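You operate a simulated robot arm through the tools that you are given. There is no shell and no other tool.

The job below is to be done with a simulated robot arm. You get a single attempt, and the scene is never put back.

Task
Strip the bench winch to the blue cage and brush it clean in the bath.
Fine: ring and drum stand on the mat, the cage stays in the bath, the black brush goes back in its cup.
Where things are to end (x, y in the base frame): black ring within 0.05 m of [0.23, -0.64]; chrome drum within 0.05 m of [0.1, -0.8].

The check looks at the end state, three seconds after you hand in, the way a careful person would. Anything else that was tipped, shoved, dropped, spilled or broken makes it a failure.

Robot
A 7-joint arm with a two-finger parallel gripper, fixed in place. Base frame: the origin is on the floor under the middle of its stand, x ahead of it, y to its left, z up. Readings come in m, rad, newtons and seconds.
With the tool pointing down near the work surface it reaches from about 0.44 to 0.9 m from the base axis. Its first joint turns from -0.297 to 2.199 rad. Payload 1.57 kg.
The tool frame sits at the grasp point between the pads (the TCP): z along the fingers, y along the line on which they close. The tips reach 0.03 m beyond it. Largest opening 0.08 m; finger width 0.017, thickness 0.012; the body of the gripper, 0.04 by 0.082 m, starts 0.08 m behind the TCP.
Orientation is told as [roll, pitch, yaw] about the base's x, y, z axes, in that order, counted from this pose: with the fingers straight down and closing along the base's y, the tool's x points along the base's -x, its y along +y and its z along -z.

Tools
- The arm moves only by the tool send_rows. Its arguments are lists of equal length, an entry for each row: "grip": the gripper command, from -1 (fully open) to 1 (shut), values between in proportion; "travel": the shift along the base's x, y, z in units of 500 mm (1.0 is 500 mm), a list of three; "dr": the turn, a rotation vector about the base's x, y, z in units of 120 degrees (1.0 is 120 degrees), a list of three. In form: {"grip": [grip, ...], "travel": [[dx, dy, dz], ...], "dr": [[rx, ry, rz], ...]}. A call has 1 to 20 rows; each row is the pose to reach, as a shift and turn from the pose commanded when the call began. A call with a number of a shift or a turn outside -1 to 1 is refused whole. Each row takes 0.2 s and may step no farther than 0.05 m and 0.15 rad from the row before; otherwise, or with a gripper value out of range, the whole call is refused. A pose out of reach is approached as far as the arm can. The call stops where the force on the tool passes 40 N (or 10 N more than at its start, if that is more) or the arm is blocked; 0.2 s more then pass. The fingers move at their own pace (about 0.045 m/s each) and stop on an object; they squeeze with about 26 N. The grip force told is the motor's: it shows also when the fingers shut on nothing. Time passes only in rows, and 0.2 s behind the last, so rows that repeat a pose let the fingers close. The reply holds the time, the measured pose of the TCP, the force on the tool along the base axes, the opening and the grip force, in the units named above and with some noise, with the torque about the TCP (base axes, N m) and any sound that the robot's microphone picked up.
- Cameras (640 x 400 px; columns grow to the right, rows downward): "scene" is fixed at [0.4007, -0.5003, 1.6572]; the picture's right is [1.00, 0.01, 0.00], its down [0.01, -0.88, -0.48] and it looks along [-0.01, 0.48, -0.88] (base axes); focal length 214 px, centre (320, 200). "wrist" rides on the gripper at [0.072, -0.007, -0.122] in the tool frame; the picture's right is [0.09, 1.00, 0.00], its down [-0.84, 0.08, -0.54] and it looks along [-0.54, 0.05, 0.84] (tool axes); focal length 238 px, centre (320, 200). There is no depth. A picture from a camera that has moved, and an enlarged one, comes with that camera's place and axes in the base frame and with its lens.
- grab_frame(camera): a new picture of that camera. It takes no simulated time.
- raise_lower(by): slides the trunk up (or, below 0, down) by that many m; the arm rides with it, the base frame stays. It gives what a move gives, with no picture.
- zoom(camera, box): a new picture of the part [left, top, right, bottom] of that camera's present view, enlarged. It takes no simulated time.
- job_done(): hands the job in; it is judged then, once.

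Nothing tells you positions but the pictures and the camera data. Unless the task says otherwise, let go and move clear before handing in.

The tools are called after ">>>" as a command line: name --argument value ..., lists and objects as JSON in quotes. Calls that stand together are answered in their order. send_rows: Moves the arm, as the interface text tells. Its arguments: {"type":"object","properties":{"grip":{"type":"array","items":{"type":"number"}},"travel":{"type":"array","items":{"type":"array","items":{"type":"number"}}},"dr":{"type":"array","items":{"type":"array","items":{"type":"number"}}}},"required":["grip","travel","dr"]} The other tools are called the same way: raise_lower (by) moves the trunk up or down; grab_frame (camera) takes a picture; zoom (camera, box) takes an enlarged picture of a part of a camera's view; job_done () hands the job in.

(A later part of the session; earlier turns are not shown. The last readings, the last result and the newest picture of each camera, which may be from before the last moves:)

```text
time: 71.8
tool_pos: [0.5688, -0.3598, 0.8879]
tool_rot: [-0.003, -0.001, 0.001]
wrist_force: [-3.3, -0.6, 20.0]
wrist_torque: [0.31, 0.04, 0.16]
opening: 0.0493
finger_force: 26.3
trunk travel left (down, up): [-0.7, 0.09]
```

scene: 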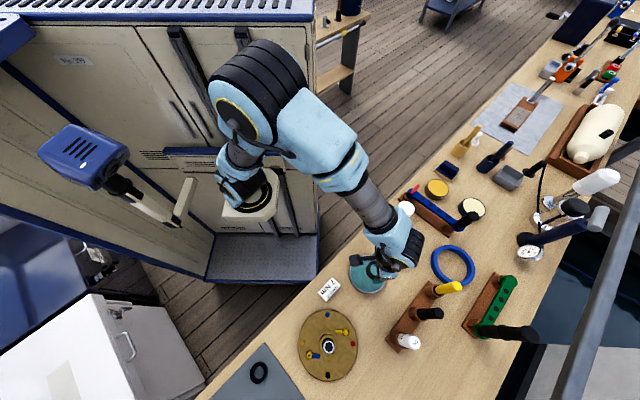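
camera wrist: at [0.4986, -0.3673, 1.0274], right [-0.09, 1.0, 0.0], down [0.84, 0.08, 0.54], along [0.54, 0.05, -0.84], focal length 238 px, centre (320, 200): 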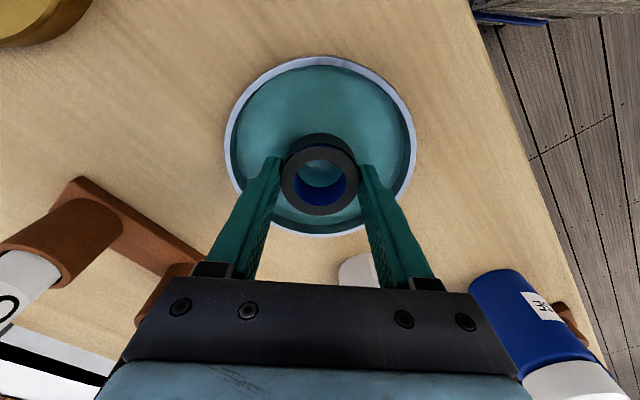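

The cage has touched the bath floor. I'll ease up 1.5 mm, open only part way so the fingers don't touch the bath wall, and lift out.

>>> send_rows --grip '[1, -0.6, -0.6, -0.6, -0.6, -0.6, -0.6, -0.6, -1]' --travel '[[0, 0, 0.003], [0, 0, 0.003], [0, 0, 0.003], [0, 0, 0.008], [0, 0, 0.03], [0, 0, 0.08], [0, 0, 0.16], [0, 0, 0.24], [0, 0, 0.3]]' --dr '[[0, 0, 0], [0, 0, 0], [0, 0, 0], [0, 0, 0], [0, 0, 0], [0, 0, 0], [0, 0, 0], [0, 0, 0], [0, 0, 0]]'

>>> grab_frame --camera "wrist"

>>> zoom --camera "wrist" --box '[230, 40, 430, 220]'

```text
time: 73.8
tool_pos: [0.5695, -0.3609, 1.0388]
tool_rot: [0.0, 0.0, 0.001]
wrist_force: [0.4, 0.1, -0.3]
wrist_torque: [0.02, 0.01, -0.04]
opening: 0.0801
finger_force: 0.0
trunk travel left (down, up): [-0.7, 0.09]
```

```text
taken
camera wrist: at [0.4994, -0.3676, 1.1606], right [-0.09, 1.0, 0.0], down [0.84, 0.08, 0.54], along [0.54, 0.05, -0.84], focal length 238 px, centre (320, 200)
```

wrist: 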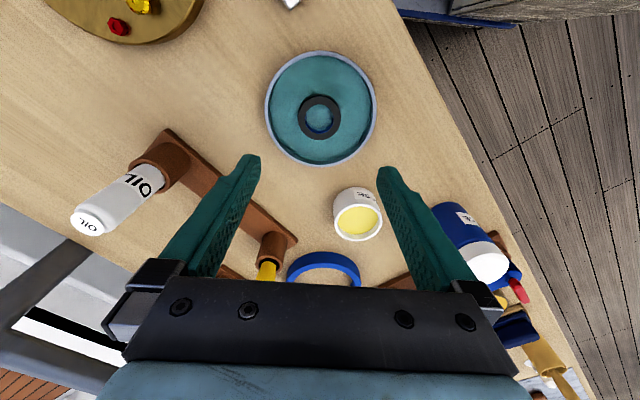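

```text
2.22 times, centred on (330, 130) of wrist
camera zoom: at [0.4994, -0.3676, 1.1606], right [-0.09, 1.0, 0.0], down [0.84, 0.08, 0.54], along [0.54, 0.05, -0.84], focal length 530 px, centre (298, 356)
```

zoom: 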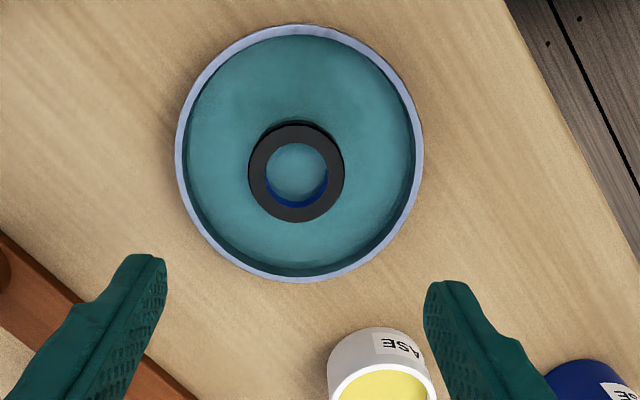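

The cage sits centred in the bath. Next is the black brush. I estimate its handle at about (0.708, -0.489), standing vertical with its top near z 1.04, between the OIL bottle and the yellow handle. I'll rise and move closer to look.

>>> send_rows --grip '[-1, -1, -1, -1, -1, -1, -1, -1, -1]' --travel '[[0, 0, 0.08], [0, 0, 0.16], [0.03, -0.03, 0.2], [0.06, -0.06, 0.2], [0.09, -0.09, 0.2], [0.12, -0.12, 0.2], [0.15, -0.15, 0.2], [0.19, -0.172, 0.2], [0.19, -0.172, 0.2]]' --dr '[[0, 0, 0], [0, 0, -0.05], [0, 0, -0.1], [0, 0, -0.16], [0, 0, -0.22], [0, 0, -0.28], [0, 0, -0.33], [0, 0, -0.358], [0, 0, -0.358]]'

>>> grab_frame --camera "wrist"

>>> grab_frame --camera "scene"

```text
time: 75.8
tool_pos: [0.6645, -0.4483, 1.1378]
tool_rot: [0.002, 0.001, -0.749]
wrist_force: [0.0, -0.3, -0.2]
wrist_torque: [-0.02, -0.02, 0.0]
opening: 0.0798
finger_force: 0.1
trunk travel left (down, up): [-0.7, 0.09]
```

```text
taken
camera wrist: at [0.607, -0.4036, 1.2598], right [0.61, 0.79, 0.0], down [0.67, -0.51, 0.54], along [0.43, -0.33, -0.84], focal length 238 px, centre (320, 200)
```

wrist: 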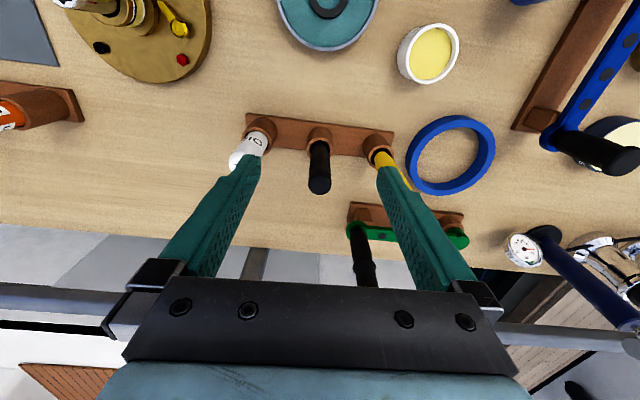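

```text
taken
```

scene: 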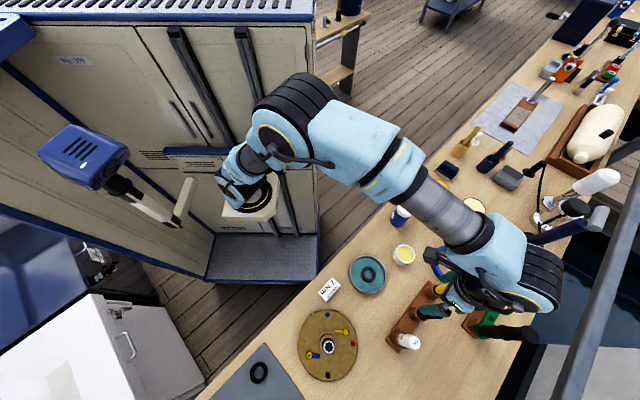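

>>> zoom --camera "wrist" --box '[220, 90, 420, 220]'

>>> zoom --camera "wrist" --box '[280, 110, 360, 210]'

```text
3.08 times, centred on (320, 155) of wrist
camera zoom: at [0.607, -0.4036, 1.2598], right [0.61, 0.79, 0.0], down [0.67, -0.51, 0.54], along [0.43, -0.33, -0.84], focal length 733 px, centre (320, 338)
```

zoom: 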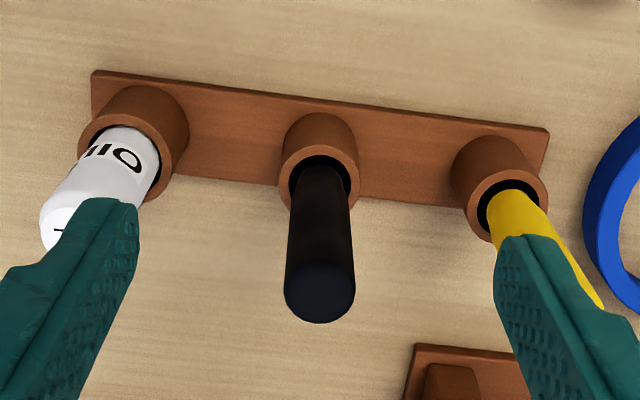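

```text
4.00 times, centred on (320, 160) of wrist
camera zoom: at [0.607, -0.4036, 1.2598], right [0.61, 0.79, 0.0], down [0.67, -0.51, 0.54], along [0.43, -0.33, -0.84], focal length 953 px, centre (320, 360)
```

zoom: 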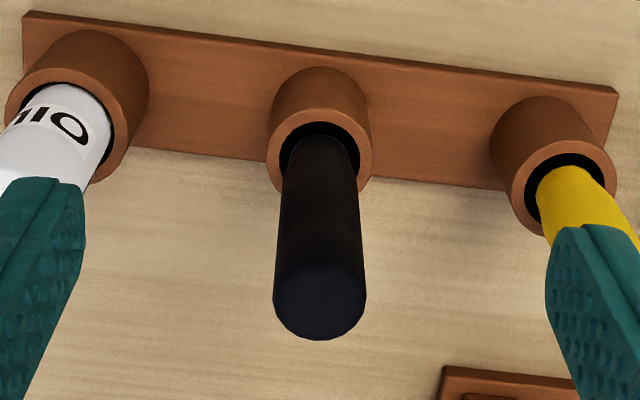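

The brush handle top is at about (0.710, -0.483, 1.03), 25 mm thick, in a cup whose rim is at about z 0.915. I'll position right above it.

>>> send_rows --grip '[-0.5, -0.5, -0.5, -0.5, -0.5]' --travel '[[0.03, -0.023, 0], [0.06, -0.046, 0], [0.091, -0.0694, 0], [0.091, -0.0694, -0.06], [0.091, -0.0694, -0.08]]' --dr '[[0, 0, 0], [0, 0, 0], [0, 0, 0], [0, 0, 0], [0, 0, 0]]'

>>> grab_frame --camera "wrist"

>>> zoom --camera "wrist" --box '[240, 90, 400, 220]'

```text
time: 77.0
tool_pos: [0.7097, -0.4841, 1.0968]
tool_rot: [0.0, 0.0, -0.75]
wrist_force: [0.2, 0.7, -0.5]
wrist_torque: [0.01, 0.02, 0.01]
opening: 0.0601
finger_force: 0.1
trunk travel left (down, up): [-0.7, 0.09]
```

```text
taken
camera wrist: at [0.653, -0.44, 1.2197], right [0.61, 0.79, 0.0], down [0.67, -0.51, 0.54], along [0.43, -0.33, -0.84], focal length 238 px, centre (320, 200)
```

wrist: 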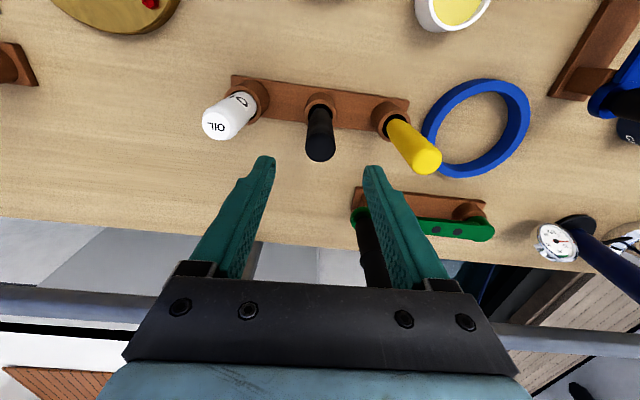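

```text
3.08 times, centred on (320, 155) of wrist
camera zoom: at [0.653, -0.44, 1.2197], right [0.61, 0.79, 0.0], down [0.67, -0.51, 0.54], along [0.43, -0.33, -0.84], focal length 733 px, centre (320, 338)
```

zoom: 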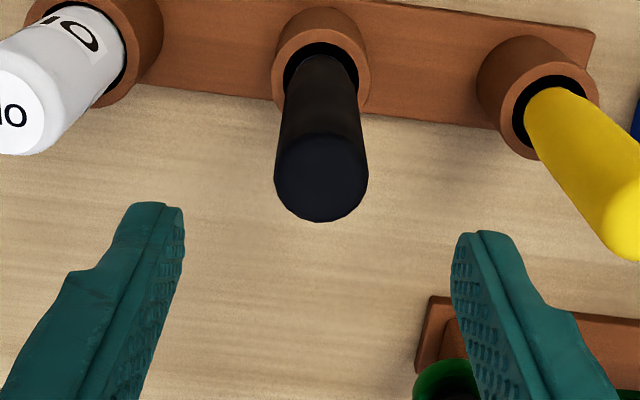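

The handle is aligned below the gripper, with its top at about z 1.021. I'll lower to grip it mid-handle and close.

>>> send_rows --grip '[-0.5, -0.5, -0.5, -0.5, -0.5, -0.5]' --travel '[[0.003, -0.002, -0.05], [0.003, -0.002, -0.1], [0.003, -0.002, -0.15], [0.003, -0.002, -0.2], [0.003, -0.002, -0.24], [0.003, -0.002, -0.252]]' --dr '[[0, 0, 0], [0, 0, 0], [0, 0, 0], [0, 0, 0], [0, 0, 0], [0, 0, 0]]'

>>> grab_frame --camera "wrist"

```text
time: 78.4
tool_pos: [0.7089, -0.484, 0.9689]
tool_rot: [0.001, 0.0, -0.747]
wrist_force: [-0.2, 0.2, -0.3]
wrist_torque: [-0.03, 0.01, -0.02]
opening: 0.0596
finger_force: 0.0
trunk travel left (down, up): [-0.7, 0.09]
```

```text
taken
camera wrist: at [0.6541, -0.4406, 1.0913], right [0.61, 0.79, 0.0], down [0.67, -0.51, 0.54], along [0.43, -0.33, -0.84], focal length 238 px, centre (320, 200)
```

wrist: 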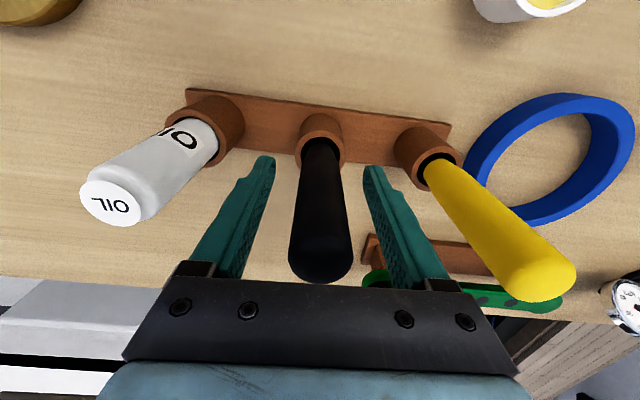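

>>> send_rows --grip '[1, 1, 1, 1]' --travel '[[0, 0, 0], [0, 0, 0], [0, 0, 0], [0, 0, 0]]' --dr '[[0, 0, 0], [0, 0, 0], [0, 0, 0], [0, 0, 0]]'

>>> grab_frame --camera "wrist"

```text
time: 79.4
tool_pos: [0.7112, -0.4843, 0.9696]
tool_rot: [0.001, 0.001, -0.747]
wrist_force: [0.2, -0.3, 0.4]
wrist_torque: [0.01, 0.0, -0.01]
opening: 0.0259
finger_force: 26.2
trunk travel left (down, up): [-0.7, 0.09]
```

```text
taken
camera wrist: at [0.6541, -0.4407, 1.0916], right [0.61, 0.79, 0.0], down [0.67, -0.51, 0.54], along [0.43, -0.33, -0.84], focal length 238 px, centre (320, 200)
```

wrist: 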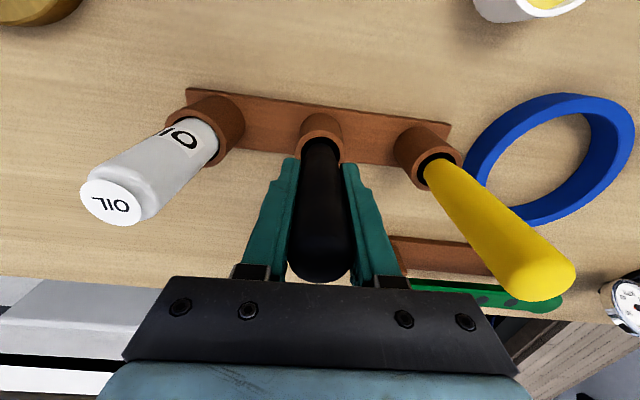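

The brush is gripped. For the return I'm noting the grasp pose (0.7105, -0.4842, 0.9692), yaw -0.748. I'll draw it straight up.

>>> send_rows --grip '[1, 1, 1, 1, 1, 1, 1, 1]' --travel '[[0, 0, 0.02], [0, 0, 0.05], [0, 0, 0.09], [0, 0, 0.14], [0, 0, 0.19], [0, 0, 0.24], [0, 0, 0.27], [0, 0, 0.27]]' --dr '[[0, 0, 0], [0, 0, 0], [0, 0, 0], [0, 0, 0], [0, 0, 0], [0, 0, 0], [0, 0, 0], [0, 0, 0]]'

>>> grab_frame --camera "wrist"

>>> grab_frame --camera "scene"

```text
time: 81.2
tool_pos: [0.7108, -0.4838, 1.1087]
tool_rot: [-0.001, -0.001, -0.75]
wrist_force: [-0.5, -0.4, -0.4]
wrist_torque: [0.02, 0.01, -0.03]
opening: 0.0256
finger_force: 25.7
trunk travel left (down, up): [-0.7, 0.09]
```

```text
taken
camera wrist: at [0.6546, -0.4389, 1.2301], right [0.61, 0.79, 0.0], down [0.67, -0.51, 0.54], along [0.43, -0.33, -0.84], focal length 238 px, centre (320, 200)
```

wrist: 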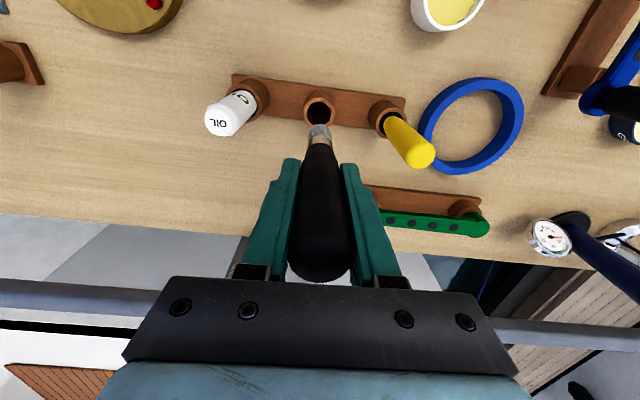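

```text
taken
```

scene: 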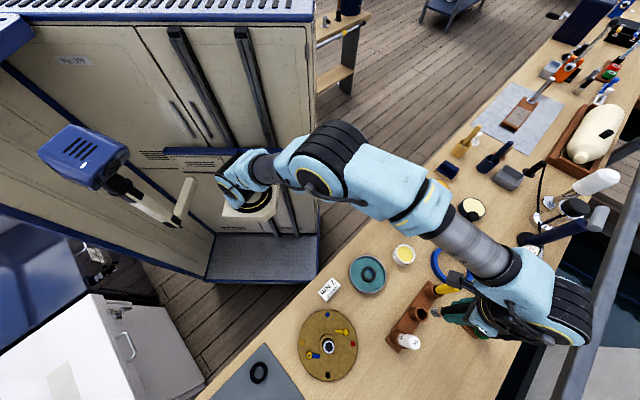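

>>> zoom --camera "wrist" --box '[270, 80, 370, 200]'

>>> zoom --camera "scene" --box '[380, 260, 500, 360]'

```text
3.33 times, centred on (320, 140) of wrist
camera zoom: at [0.6546, -0.4389, 1.2301], right [0.61, 0.79, 0.0], down [0.67, -0.51, 0.54], along [0.43, -0.33, -0.84], focal length 794 px, centre (320, 400)
```

zoom: 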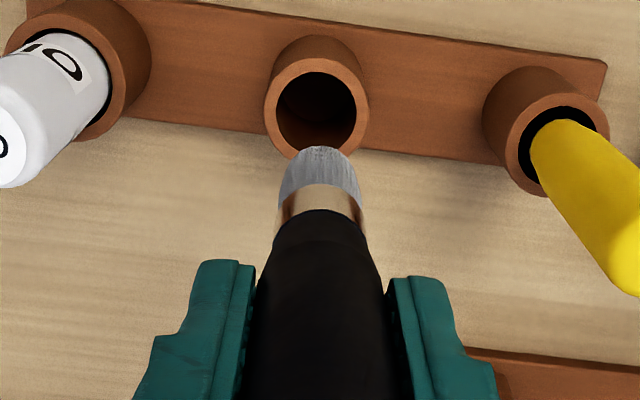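

```text
4.00 times, centred on (440, 310) of scene
camera zoom: at [0.4007, -0.5003, 1.6572], right [1.0, 0.01, 0.0], down [0.01, -0.88, -0.48], along [-0.01, 0.48, -0.88], focal length 858 px, centre (-160, -240)
```

zoom: 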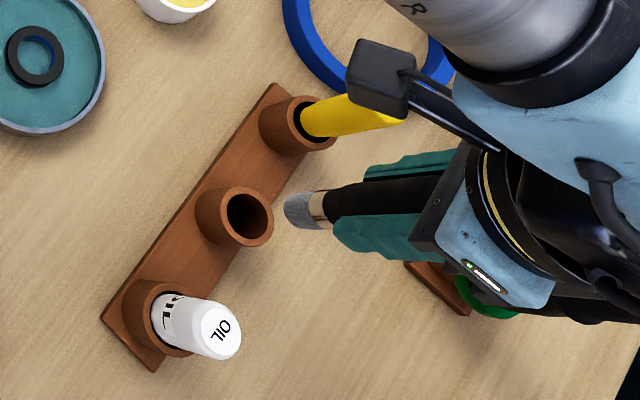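

The brush is out: a black handle, a metal ferrule, and grey bristles about 22 mm wide ending about 0.10 m below the TCP. I'll carry it over the cage in the bath.

>>> send_rows --grip '[1, 1, 1, 1, 1, 1, 1, 1]' --travel '[[-0.05, 0.04, 0], [-0.1, 0.08, 0], [-0.15, 0.12, 0], [-0.2, 0.165, 0], [-0.25, 0.21, 0], [-0.286, 0.244, 0], [-0.286, 0.244, -0.07], [-0.286, 0.244, -0.14]]' --dr '[[0, 0, 0], [0, 0, 0], [0, 0, 0], [0, 0, 0], [0, 0, 0], [0, 0, 0], [0, 0, 0], [0, 0, 0]]'

>>> grab_frame --camera "wrist"

>>> zoom --camera "wrist" --box '[240, 60, 400, 190]'

>>> zoom --camera "scene" --box '[330, 230, 430, 310]'

```text
time: 83.0
tool_pos: [0.5684, -0.361, 1.0371]
tool_rot: [-0.001, 0.001, -0.749]
wrist_force: [-0.2, -0.4, -1.0]
wrist_torque: [0.0, -0.01, -0.03]
opening: 0.026
finger_force: 25.9
trunk travel left (down, up): [-0.7, 0.09]
```

```text
taken
camera wrist: at [0.5109, -0.316, 1.1589], right [0.61, 0.79, 0.0], down [0.67, -0.51, 0.54], along [0.43, -0.33, -0.84], focal length 238 px, centre (320, 200)
```

wrist: 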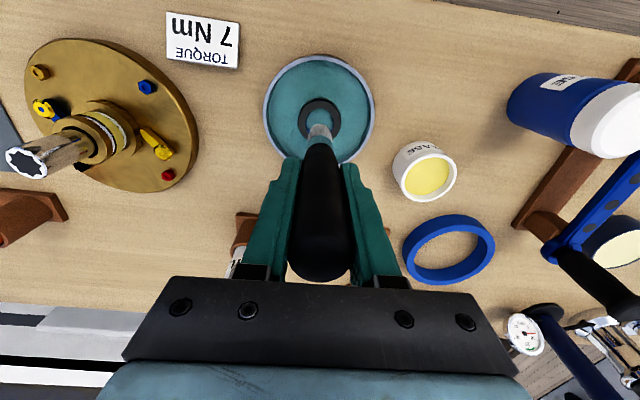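

```text
3.08 times, centred on (320, 125) of wrist
camera zoom: at [0.5109, -0.316, 1.1589], right [0.61, 0.79, 0.0], down [0.67, -0.51, 0.54], along [0.43, -0.33, -0.84], focal length 733 px, centre (320, 431)
```

zoom: 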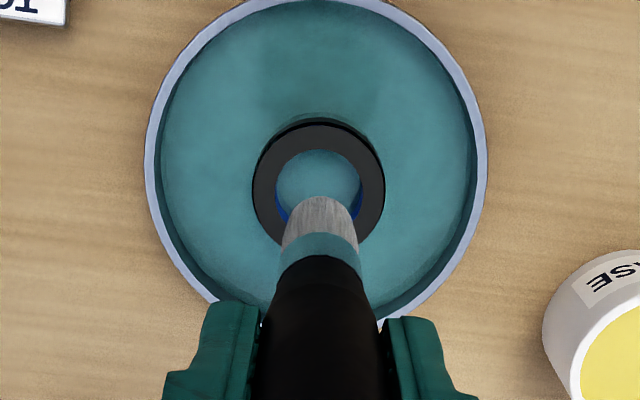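

```text
5.00 times, centred on (380, 270) of scene
camera zoom: at [0.4007, -0.5003, 1.6572], right [1.0, 0.01, 0.0], down [0.01, -0.88, -0.48], along [-0.01, 0.48, -0.88], focal length 1072 px, centre (20, -150)
```

zoom: 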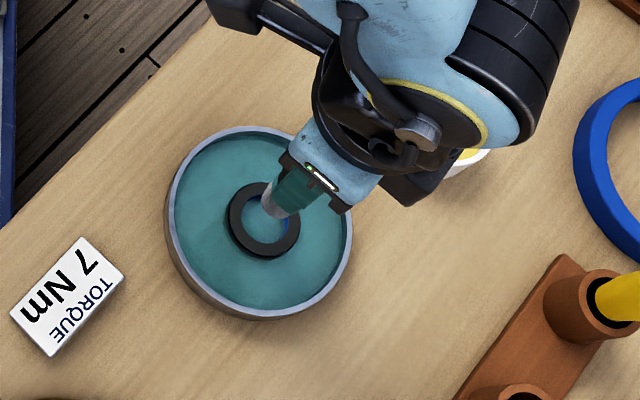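

The bristles hang above the cage's bore. I'll offset 2 cm so they are over the cage wall and lower until light contact.

>>> send_rows --grip '[1, 1, 1, 1]' --travel '[[0.038, 0, 0], [0.038, 0, -0.04], [0.038, 0, -0.08], [0.038, 0, -0.09]]' --dr '[[0, 0, 0], [0, 0, 0], [0, 0, 0], [0, 0, 0]]'

>>> send_rows --grip '[1, 1, 1]' --travel '[[0, 0, -0.004], [0, 0, -0.008], [0, 0, -0.01]]' --dr '[[0, 0, 0], [0, 0, 0], [0, 0, 0]]'

>>> zoom --camera "wrist" --box '[240, 60, 400, 190]'

```text
time: 84.0
tool_pos: [0.5868, -0.3615, 0.9918]
tool_rot: [-0.001, -0.001, -0.748]
wrist_force: [0.7, 0.4, -0.8]
wrist_torque: [0.01, -0.02, 0.01]
opening: 0.0258
finger_force: 25.9
trunk travel left (down, up): [-0.7, 0.09]
```

```text
time: 84.8
tool_pos: [0.5864, -0.3616, 0.9876]
tool_rot: [0.0, -0.004, -0.749]
wrist_force: [-2.3, 2.2, 20.0]
wrist_torque: [0.41, 0.11, 0.04]
opening: 0.026
finger_force: 26.2
trunk travel left (down, up): [-0.7, 0.09]
```

```text
3.08 times, centred on (320, 125) of wrist
camera zoom: at [0.5301, -0.3172, 1.11], right [0.61, 0.79, 0.0], down [0.66, -0.51, 0.54], along [0.43, -0.33, -0.84], focal length 733 px, centre (320, 431)
```

zoom: 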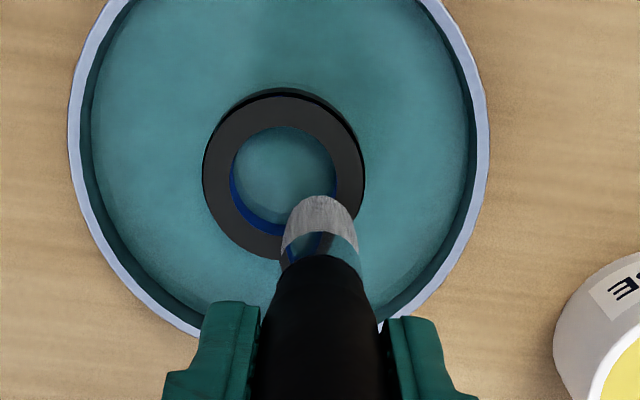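

The bristles have touched the cage top at 20 N, which is firmer than needed. I'll ease up about 1.3 mm and scrub one circle around the top.

>>> send_rows --grip '[1, 1, 1, 1, 1, 1, 1, 1, 1, 1, 1, 1, 1]' --travel '[[0, 0, 0.0026], [-0.0051, 0.019, 0.0026], [-0.019, 0.0329, 0.0026], [-0.038, 0.038, 0.0026], [-0.057, 0.0329, 0.0026], [-0.0709, 0.019, 0.0026], [-0.076, 0, 0.0026], [-0.0709, -0.019, 0.0026], [-0.057, -0.0329, 0.0026], [-0.038, -0.038, 0.0026], [-0.019, -0.0329, 0.0026], [-0.0051, -0.019, 0.0026], [0, 0, 0.0026]]' --dr '[[0, 0, 0], [0, 0, 0], [0, 0, 0], [0, 0, 0], [0, 0, 0], [0, 0, 0], [0, 0, 0], [0, 0, 0], [0, 0, 0], [0, 0, 0], [0, 0, 0], [0, 0, 0], [0, 0, 0]]'

>>> zoom --camera "wrist" --box '[240, 60, 400, 190]'

>>> zoom --camera "scene" --box '[330, 230, 430, 310]'

```text
time: 87.6
tool_pos: [0.5866, -0.3622, 0.9879]
tool_rot: [0.001, 0.0, -0.748]
wrist_force: [0.1, -1.5, 5.8]
wrist_torque: [-0.21, 0.01, 0.01]
opening: 0.026
finger_force: 25.9
trunk travel left (down, up): [-0.7, 0.09]
```

```text
3.08 times, centred on (320, 125) of wrist
camera zoom: at [0.5308, -0.3183, 1.1096], right [0.61, 0.79, 0.0], down [0.67, -0.51, 0.54], along [0.43, -0.33, -0.84], focal length 733 px, centre (320, 431)
```

zoom: 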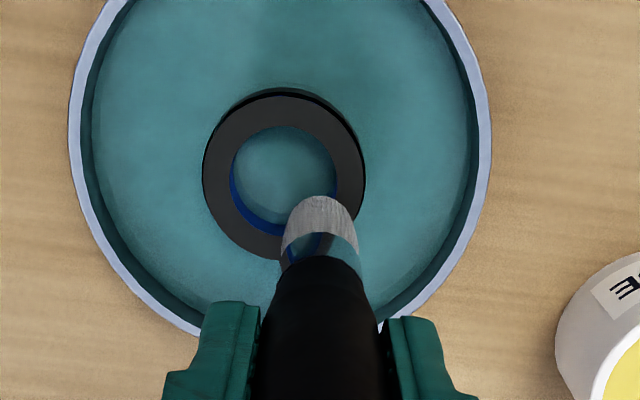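

```text
5.00 times, centred on (380, 270) of scene
camera zoom: at [0.4007, -0.5003, 1.6572], right [1.0, 0.01, 0.0], down [0.01, -0.88, -0.48], along [-0.01, 0.48, -0.88], focal length 1072 px, centre (20, -150)
```

zoom: 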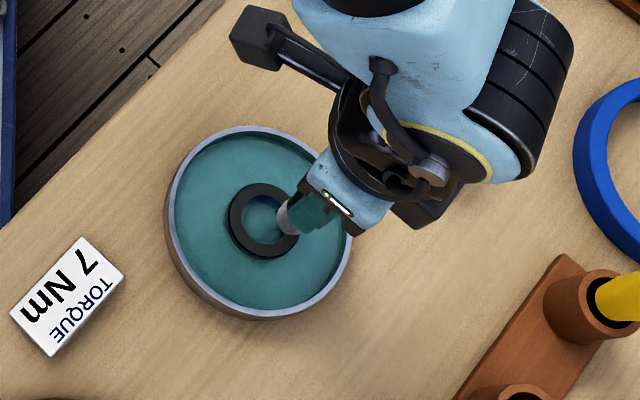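

The cage has not moved, but the grime looks unchanged so far. I'll scrub two more full circles on the top.

>>> send_rows --grip '[1, 1, 1, 1, 1, 1, 1, 1, 1, 1, 1, 1, 1, 1, 1, 1, 1, 1, 1]' --travel '[[-0.0074, 0.0257, 0], [-0.0311, 0.0394, 0], [-0.058, 0.0346, 0], [-0.0756, 0.0137, 0], [-0.0756, -0.0137, 0], [-0.058, -0.0346, 0], [-0.0311, -0.0394, 0], [-0.0074, -0.0257, 0], [0.002, 0, 0], [-0.0074, 0.0257, 0], [-0.0311, 0.0394, 0], [-0.058, 0.0346, 0], [-0.0756, 0.0137, 0], [-0.0756, -0.0137, 0], [-0.058, -0.0346, 0], [-0.0311, -0.0394, 0], [-0.0074, -0.0257, 0], [0.002, 0, 0], [0.002, 0, 0.05]]' --dr '[[0, 0, 0], [0, 0, 0], [0, 0, 0], [0, 0, 0], [0, 0, 0], [0, 0, 0], [0, 0, 0], [0, 0, 0], [0, 0, 0], [0, 0, 0], [0, 0, 0], [0, 0, 0], [0, 0, 0], [0, 0, 0], [0, 0, 0], [0, 0, 0], [0, 0, 0], [0, 0, 0], [0, 0, 0]]'

>>> zoom --camera "wrist" --box '[240, 60, 400, 190]'

>>> zoom --camera "scene" --box '[345, 250, 405, 300]'

```text
time: 91.6
tool_pos: [0.5893, -0.3614, 1.0125]
tool_rot: [0.0, 0.001, -0.748]
wrist_force: [0.0, 0.5, -1.5]
wrist_torque: [0.0, 0.04, -0.01]
opening: 0.026
finger_force: 26.1
trunk travel left (down, up): [-0.7, 0.09]
```

```text
3.08 times, centred on (320, 125) of wrist
camera zoom: at [0.5325, -0.3178, 1.135], right [0.61, 0.79, 0.0], down [0.67, -0.51, 0.54], along [0.43, -0.33, -0.84], focal length 733 px, centre (320, 431)
```

zoom: 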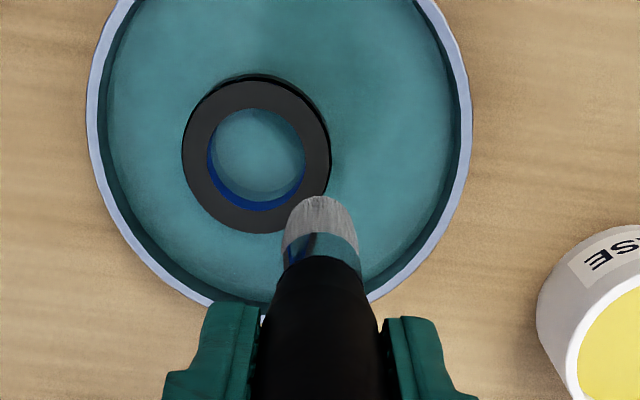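

```text
8.00 times, centred on (375, 275) of scene
camera zoom: at [0.4007, -0.5003, 1.6572], right [1.0, 0.01, 0.0], down [0.01, -0.88, -0.48], along [-0.01, 0.48, -0.88], focal length 1716 px, centre (-120, -400)
```

zoom: 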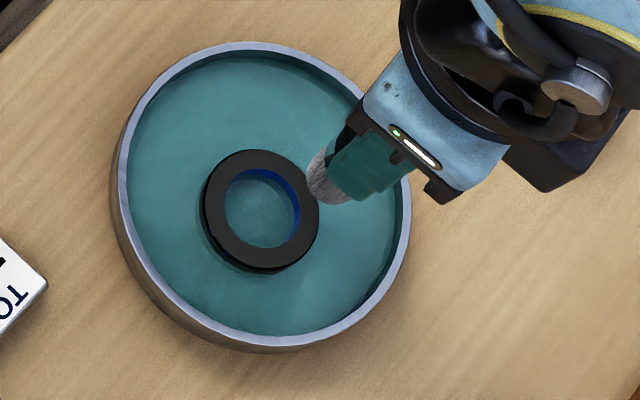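

The cage slid about 8 mm, to (0.563, -0.368), and its outside is still black. The grime seems to be on the outer side, so I'll put the bristles down beside the cage inside the bath and sweep around it.

>>> send_rows --grip '[1, 1, 1, 1, 1, 1]' --travel '[[0.008, 0.03, 0.01], [0.008, 0.06, 0], [0.008, 0.06, -0.03], [0.008, 0.06, -0.06], [0.008, 0.06, -0.078], [0.008, 0.06, -0.084]]' --dr '[[0, 0, 0], [0, 0, 0], [0, 0, 0], [0, 0, 0], [0, 0, 0], [0, 0, 0]]'

>>> zoom --camera "wrist" --box '[220, 60, 420, 220]'

>>> zoom --camera "scene" --box '[345, 250, 405, 300]'

```text
time: 93.0
tool_pos: [0.5918, -0.3314, 0.9712]
tool_rot: [0.0, 0.0, -0.748]
wrist_force: [-0.1, -0.4, -0.9]
wrist_torque: [0.05, -0.01, 0.0]
opening: 0.0259
finger_force: 26.0
trunk travel left (down, up): [-0.7, 0.09]
```

```text
2.50 times, centred on (320, 140) of wrist
camera zoom: at [0.5361, -0.2873, 1.093], right [0.61, 0.79, 0.0], down [0.67, -0.51, 0.54], along [0.43, -0.33, -0.84], focal length 596 px, centre (320, 350)
```

zoom: 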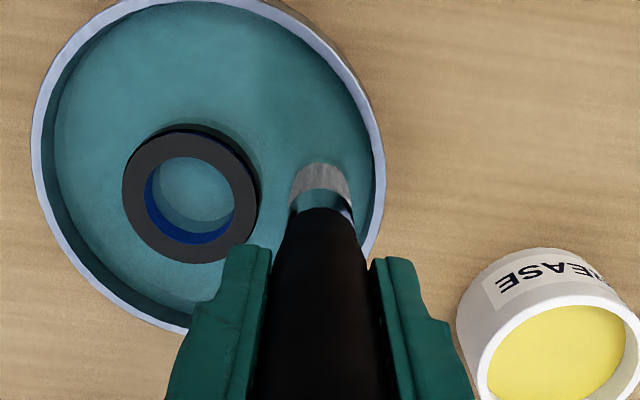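

```text
8.00 times, centred on (375, 275) of scene
camera zoom: at [0.4007, -0.5003, 1.6572], right [1.0, 0.01, 0.0], down [0.01, -0.88, -0.48], along [-0.01, 0.48, -0.88], focal length 1716 px, centre (-120, -400)
```

zoom: 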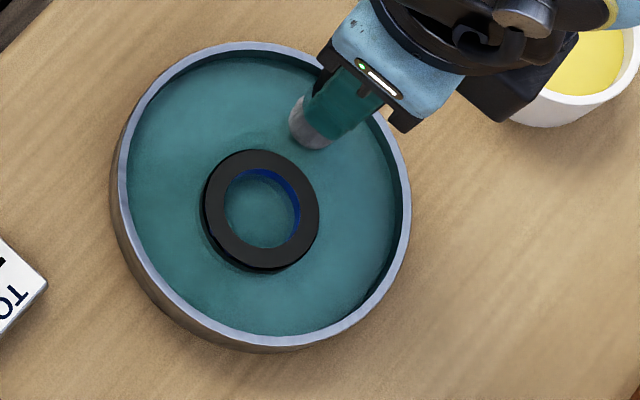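

There is clear room beside the cage. I'll sweep one full circle around its side.

>>> send_rows --grip '[1, 1, 1, 1, 1, 1, 1, 1, 1, 1, 1, 1, 1]' --travel '[[-0.0088, -0.011, 0], [-0.0397, 0.0034, 0], [-0.0738, 0.0004, 0], [-0.1018, -0.0192, 0], [-0.1162, -0.0501, 0], [-0.1132, -0.0842, 0], [-0.0936, -0.1122, 0], [-0.0627, -0.1266, 0], [-0.0286, -0.1236, 0], [-0.0006, -0.104, 0], [0.0138, -0.0731, 0], [0.0108, -0.039, 0], [-0.0088, -0.011, 0]]' --dr '[[0, 0, 0], [0, 0, 0], [0, 0, 0], [0, 0, 0], [0, 0, 0], [0, 0, 0], [0, 0, 0], [0, 0, 0], [0, 0, 0], [0, 0, 0], [0, 0, 0], [0, 0, 0], [0, 0, 0]]'

>>> zoom --camera "wrist" --box '[220, 60, 420, 220]'

>>> zoom --camera "scene" --box '[345, 250, 405, 300]'

```text
time: 95.8
tool_pos: [0.5896, -0.3359, 0.9723]
tool_rot: [0.004, -0.003, -0.749]
wrist_force: [-0.7, -14.2, 5.1]
wrist_torque: [-1.28, 0.2, 0.46]
opening: 0.0266
finger_force: 26.1
trunk travel left (down, up): [-0.7, 0.09]
```

```text
2.50 times, centred on (320, 140) of wrist
camera zoom: at [0.5331, -0.2919, 1.0929], right [0.61, 0.79, 0.0], down [0.66, -0.51, 0.54], along [0.43, -0.33, -0.84], focal length 596 px, centre (320, 350)
```

zoom: 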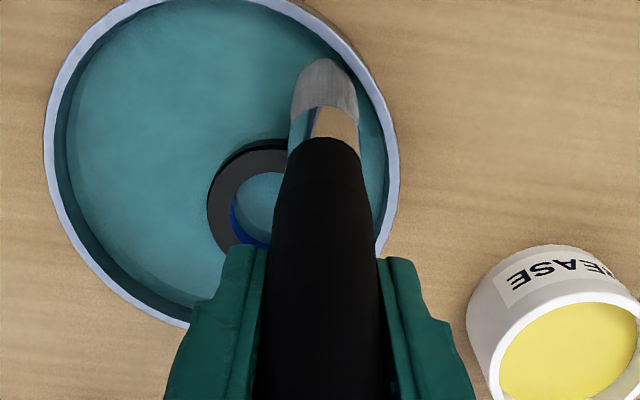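

```text
8.00 times, centred on (375, 275) of scene
camera zoom: at [0.4007, -0.5003, 1.6572], right [1.0, 0.01, 0.0], down [0.01, -0.88, -0.48], along [-0.01, 0.48, -0.88], focal length 1716 px, centre (-120, -400)
```

zoom: 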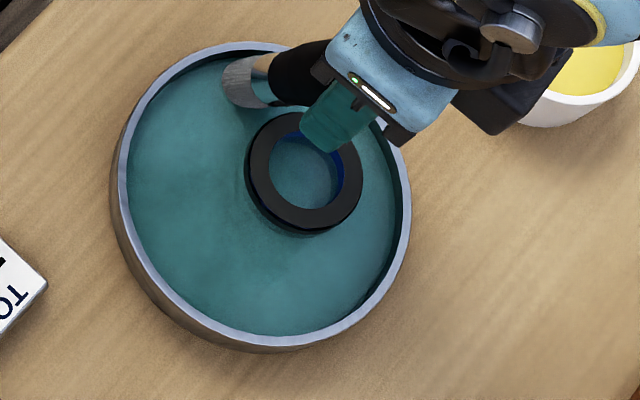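

The brush has swivelled in the grip while wedged between the cage and the bath wall. I'll lift straight up slowly to free it and check.

>>> send_rows --grip '[1, 1, 1, 1, 1, 1]' --travel '[[0.004, 0.004, 0.01], [0.006, 0.006, 0.02], [0.006, 0.006, 0.04], [0.006, 0.006, 0.07], [0.006, 0.006, 0.11], [0.006, 0.006, 0.14]]' --dr '[[0, 0, 0], [0, 0, 0], [0, 0, 0], [0, 0, 0], [0, 0, 0], [0, 0, 0]]'

>>> grab_frame --camera "wrist"

>>> zoom --camera "scene" --box '[330, 230, 430, 310]'

```text
time: 97.2
tool_pos: [0.5911, -0.3338, 1.0405]
tool_rot: [0.0, 0.001, -0.748]
wrist_force: [0.1, -0.2, -0.2]
wrist_torque: [0.0, 0.03, -0.03]
opening: 0.0257
finger_force: 25.8
trunk travel left (down, up): [-0.7, 0.09]
```

```text
taken
camera wrist: at [0.5347, -0.2893, 1.1629], right [0.61, 0.79, 0.0], down [0.67, -0.51, 0.54], along [0.43, -0.33, -0.84], focal length 238 px, centre (320, 200)
```

wrist: 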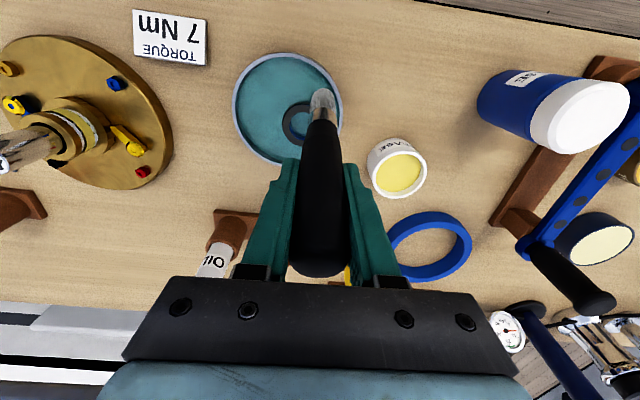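

```text
5.00 times, centred on (380, 270) of scene
camera zoom: at [0.4007, -0.5003, 1.6572], right [1.0, 0.01, 0.0], down [0.01, -0.88, -0.48], along [-0.01, 0.48, -0.88], focal length 1072 px, centre (20, -150)
```

zoom: 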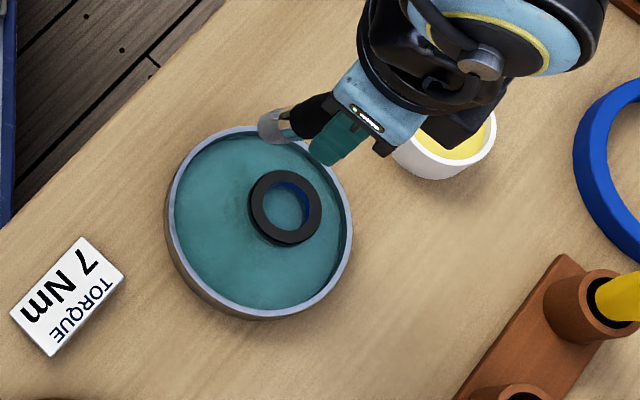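

The brush is free, tilted about 19° in the grip, and the cage is still upright in the bath. I'll take a close look at the cage's grime.

>>> zoom --camera "wrist" --box '[270, 80, 350, 150]'

>>> zoom --camera "scene" --box '[360, 250, 400, 285]'

```text
5.71 times, centred on (310, 115) of wrist
camera zoom: at [0.5347, -0.2893, 1.1629], right [0.61, 0.79, 0.0], down [0.67, -0.51, 0.54], along [0.43, -0.33, -0.84], focal length 1362 px, centre (377, 686)
```

zoom: 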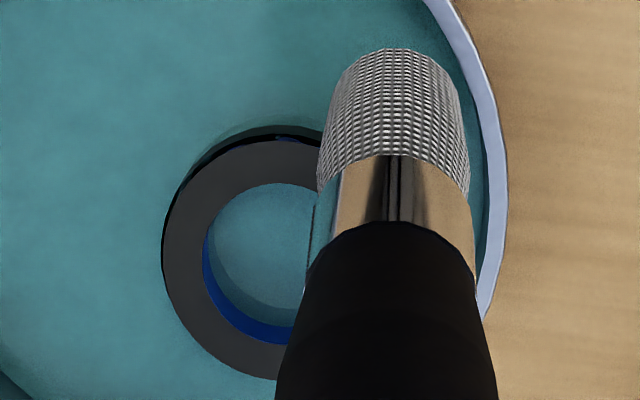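

```text
11.43 times, centred on (380, 268) of scene
camera zoom: at [0.4007, -0.5003, 1.6572], right [1.0, 0.01, 0.0], down [0.01, -0.88, -0.48], along [-0.01, 0.48, -0.88], focal length 2451 px, centre (-366, -571)
```

zoom: 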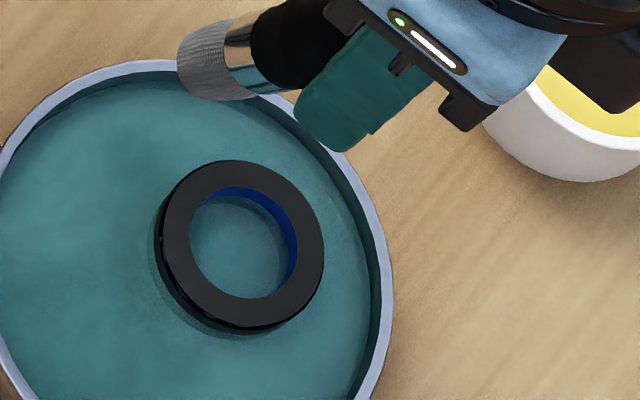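

The top face looks unchanged. I want a lower side view of the cage, so I'll move back toward the robot side at a safe height, where the camera can see it at a shallow angle.

>>> send_rows --grip '[1, 1, 1, 1, 1, 1, 1, 1, 1, 1, 1, 1, 1]' --travel '[[0, 0, 0.09], [0, 0, 0.18], [0, 0, 0.27], [0, 0.06, 0.32], [0.02, 0.14, 0.32], [0.04, 0.23, 0.32], [0.06, 0.32, 0.32], [0.08, 0.41, 0.32], [0.1, 0.5, 0.32], [0.11, 0.59, 0.32], [0.12, 0.68, 0.29], [0.12, 0.74, 0.22], [0.12, 0.75, 0.14]]' --dr '[[0, 0, 0], [0, 0, 0], [0, 0, 0], [0, 0, 0], [0, 0, 0], [0, 0, 0], [0, 0, 0], [0, 0, 0], [0, 0, 0], [0, 0, 0], [0, 0, 0], [0, 0, 0], [0, 0, 0]]'

>>> grab_frame --camera "wrist"

```text
time: 100.0
tool_pos: [0.6507, 0.0427, 1.1105]
tool_rot: [0.002, 0.0, -0.748]
wrist_force: [-0.5, -0.4, 0.1]
wrist_torque: [-0.03, -0.07, -0.01]
opening: 0.0256
finger_force: 25.7
trunk travel left (down, up): [-0.7, 0.09]
```

```text
taken
camera wrist: at [0.5949, 0.0863, 1.2325], right [0.61, 0.79, 0.0], down [0.67, -0.51, 0.54], along [0.43, -0.33, -0.84], focal length 238 px, centre (320, 200)
```

wrist: 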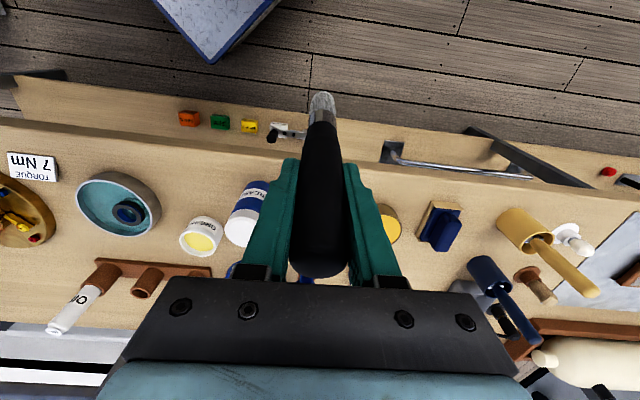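

>>> zoom --camera "wrist" --box '[100, 185, 160, 235]'

>>> send_rows --grip '[1, 1, 1, 1]' --travel '[[0, 0, -0.08], [0, 0, -0.16], [0, 0, -0.22], [0, 0, -0.22]]' --dr '[[0, 0, 0], [0, 0, 0], [0, 0, 0], [0, 0, 0]]'

>>> grab_frame --camera "wrist"

```text
8.00 times, centred on (130, 210) of wrist
camera zoom: at [0.5949, 0.0863, 1.2325], right [0.61, 0.79, 0.0], down [0.67, -0.51, 0.54], along [0.43, -0.33, -0.84], focal length 1907 px, centre (1840, 120)
```

zoom: 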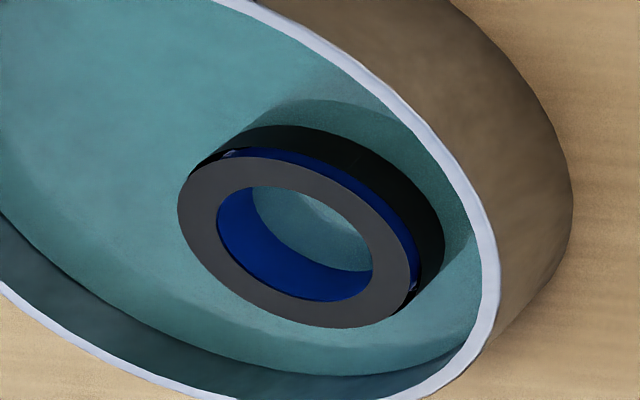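

```text
time: 101.0
tool_pos: [0.6497, 0.0403, 0.999]
tool_rot: [0.001, -0.001, -0.747]
wrist_force: [0.0, -1.1, -0.5]
wrist_torque: [0.03, -0.04, 0.0]
opening: 0.0255
finger_force: 26.3
trunk travel left (down, up): [-0.7, 0.09]
```

```text
taken
camera wrist: at [0.5938, 0.0851, 1.122], right [0.61, 0.79, 0.0], down [0.67, -0.51, 0.54], along [0.43, -0.33, -0.84], focal length 238 px, centre (320, 200)
```

wrist: 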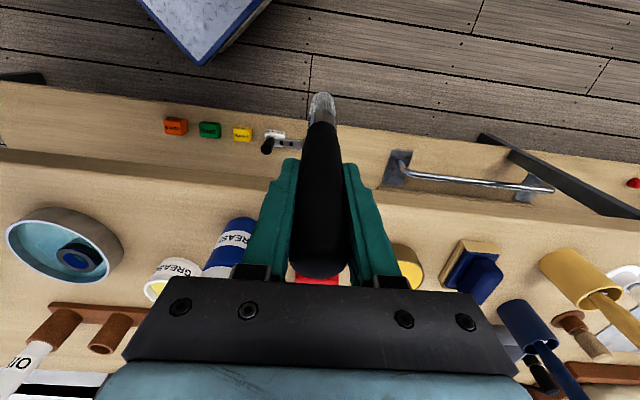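

>>> zoom --camera "wrist" --box '[40, 225, 120, 285]'

>>> zoom --camera "wrist" --box '[0, 195, 130, 295]'

>>> zoom --camera "scene" --box '[360, 250, 400, 285]'

```text
6.67 times, centred on (80, 255) of wrist
camera zoom: at [0.5938, 0.0851, 1.122], right [0.61, 0.79, 0.0], down [0.67, -0.51, 0.54], along [0.43, -0.33, -0.84], focal length 1589 px, centre (1920, -167)
```

zoom: 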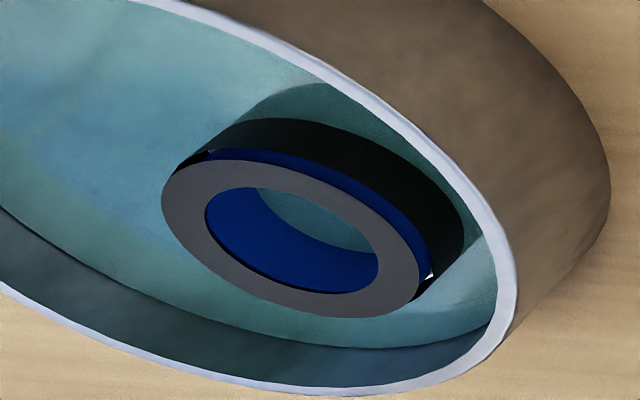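

```text
4.00 times, centred on (65, 245) of wrist
camera zoom: at [0.5938, 0.0851, 1.122], right [0.61, 0.79, 0.0], down [0.67, -0.51, 0.54], along [0.43, -0.33, -0.84], focal length 953 px, centre (1340, 20)
```

zoom: 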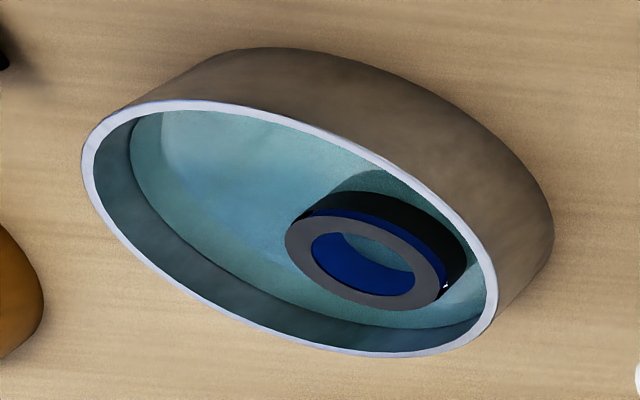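

```text
11.43 times, centred on (380, 268) of scene
camera zoom: at [0.4007, -0.5003, 1.6572], right [1.0, 0.01, 0.0], down [0.01, -0.88, -0.48], along [-0.01, 0.48, -0.88], focal length 2451 px, centre (-366, -571)
```

zoom: 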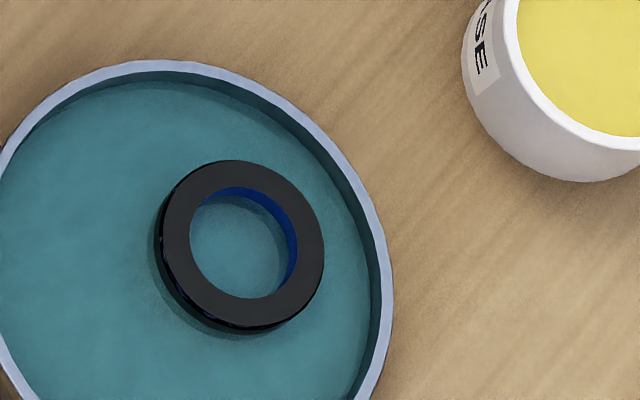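

The grime is a black band around the cage's outer side; the grey top plate is its natural colour. Before scrubbing the side properly, I'll measure how the brush sits in the grip.

>>> zoom --camera "wrist" --box '[260, 80, 380, 290]'

>>> zoom --camera "wrist" --box '[280, 80, 360, 160]'

>>> grab_frame --camera "scene"

```text
1.90 times, centred on (320, 185) of wrist
camera zoom: at [0.5938, 0.0851, 1.122], right [0.61, 0.79, 0.0], down [0.67, -0.51, 0.54], along [0.43, -0.33, -0.84], focal length 454 px, centre (320, 229)
```

zoom: 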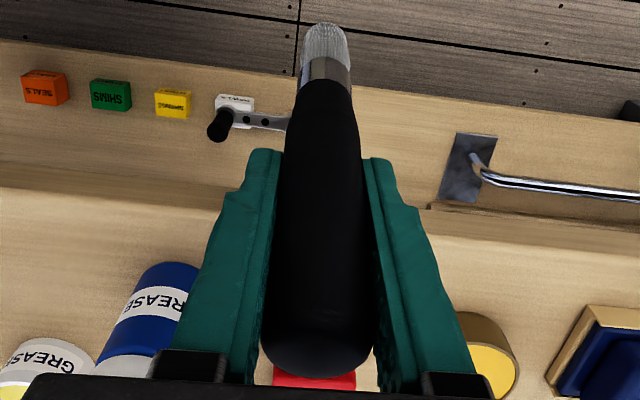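

```text
5.00 times, centred on (320, 120) of wrist
camera zoom: at [0.5938, 0.0851, 1.122], right [0.61, 0.79, 0.0], down [0.67, -0.51, 0.54], along [0.43, -0.33, -0.84], focal length 1192 px, centre (320, 600)
```

zoom: 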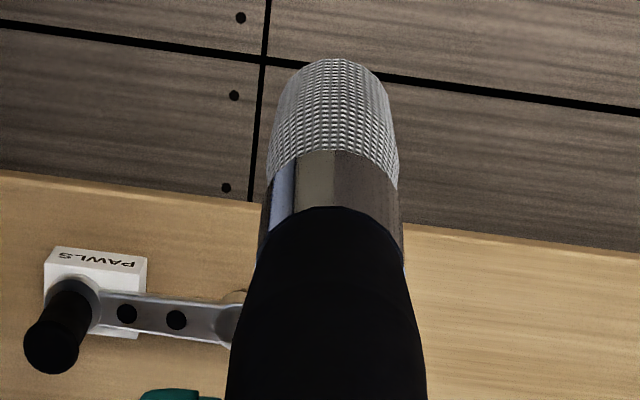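

```text
taken
```

scene: 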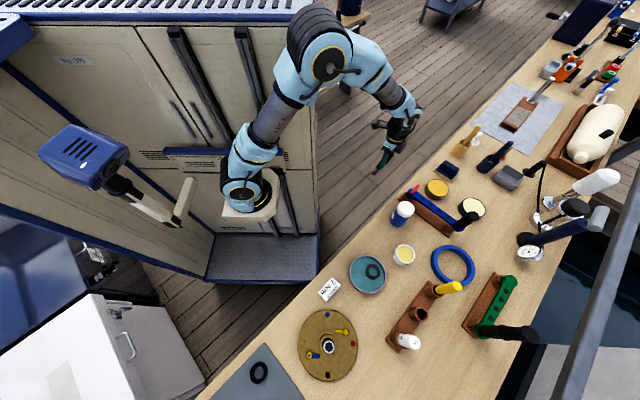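

>>> zoom --camera "scene" --box '[366, 258, 386, 278]'

>>> zoom --camera "wrist" --box '[55, 235, 105, 275]'

```text
16.00 times, centred on (376, 268) of scene
camera zoom: at [0.4007, -0.5003, 1.6572], right [1.0, 0.01, 0.0], down [0.01, -0.88, -0.48], along [-0.01, 0.48, -0.88], focal length 3432 px, centre (-576, -888)
```

zoom: 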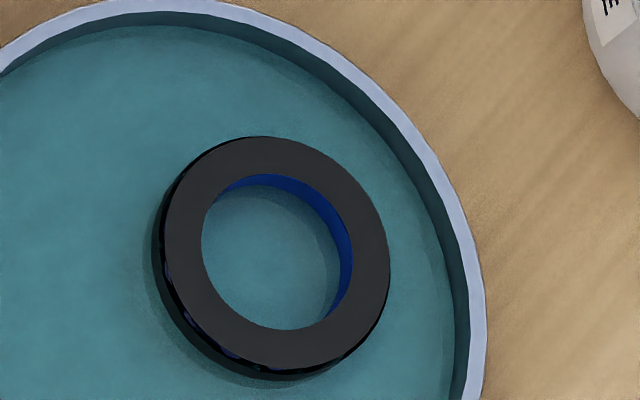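

```text
10.00 times, centred on (80, 255) of wrist
camera zoom: at [0.5938, 0.0851, 1.122], right [0.61, 0.79, 0.0], down [0.67, -0.51, 0.54], along [0.43, -0.33, -0.84], focal length 2384 px, centre (2720, -350)
```

zoom: 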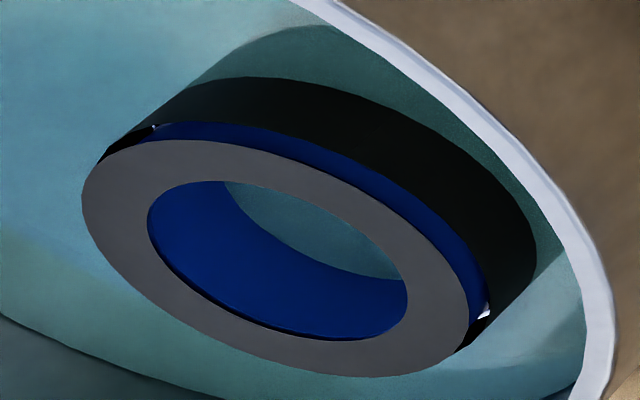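

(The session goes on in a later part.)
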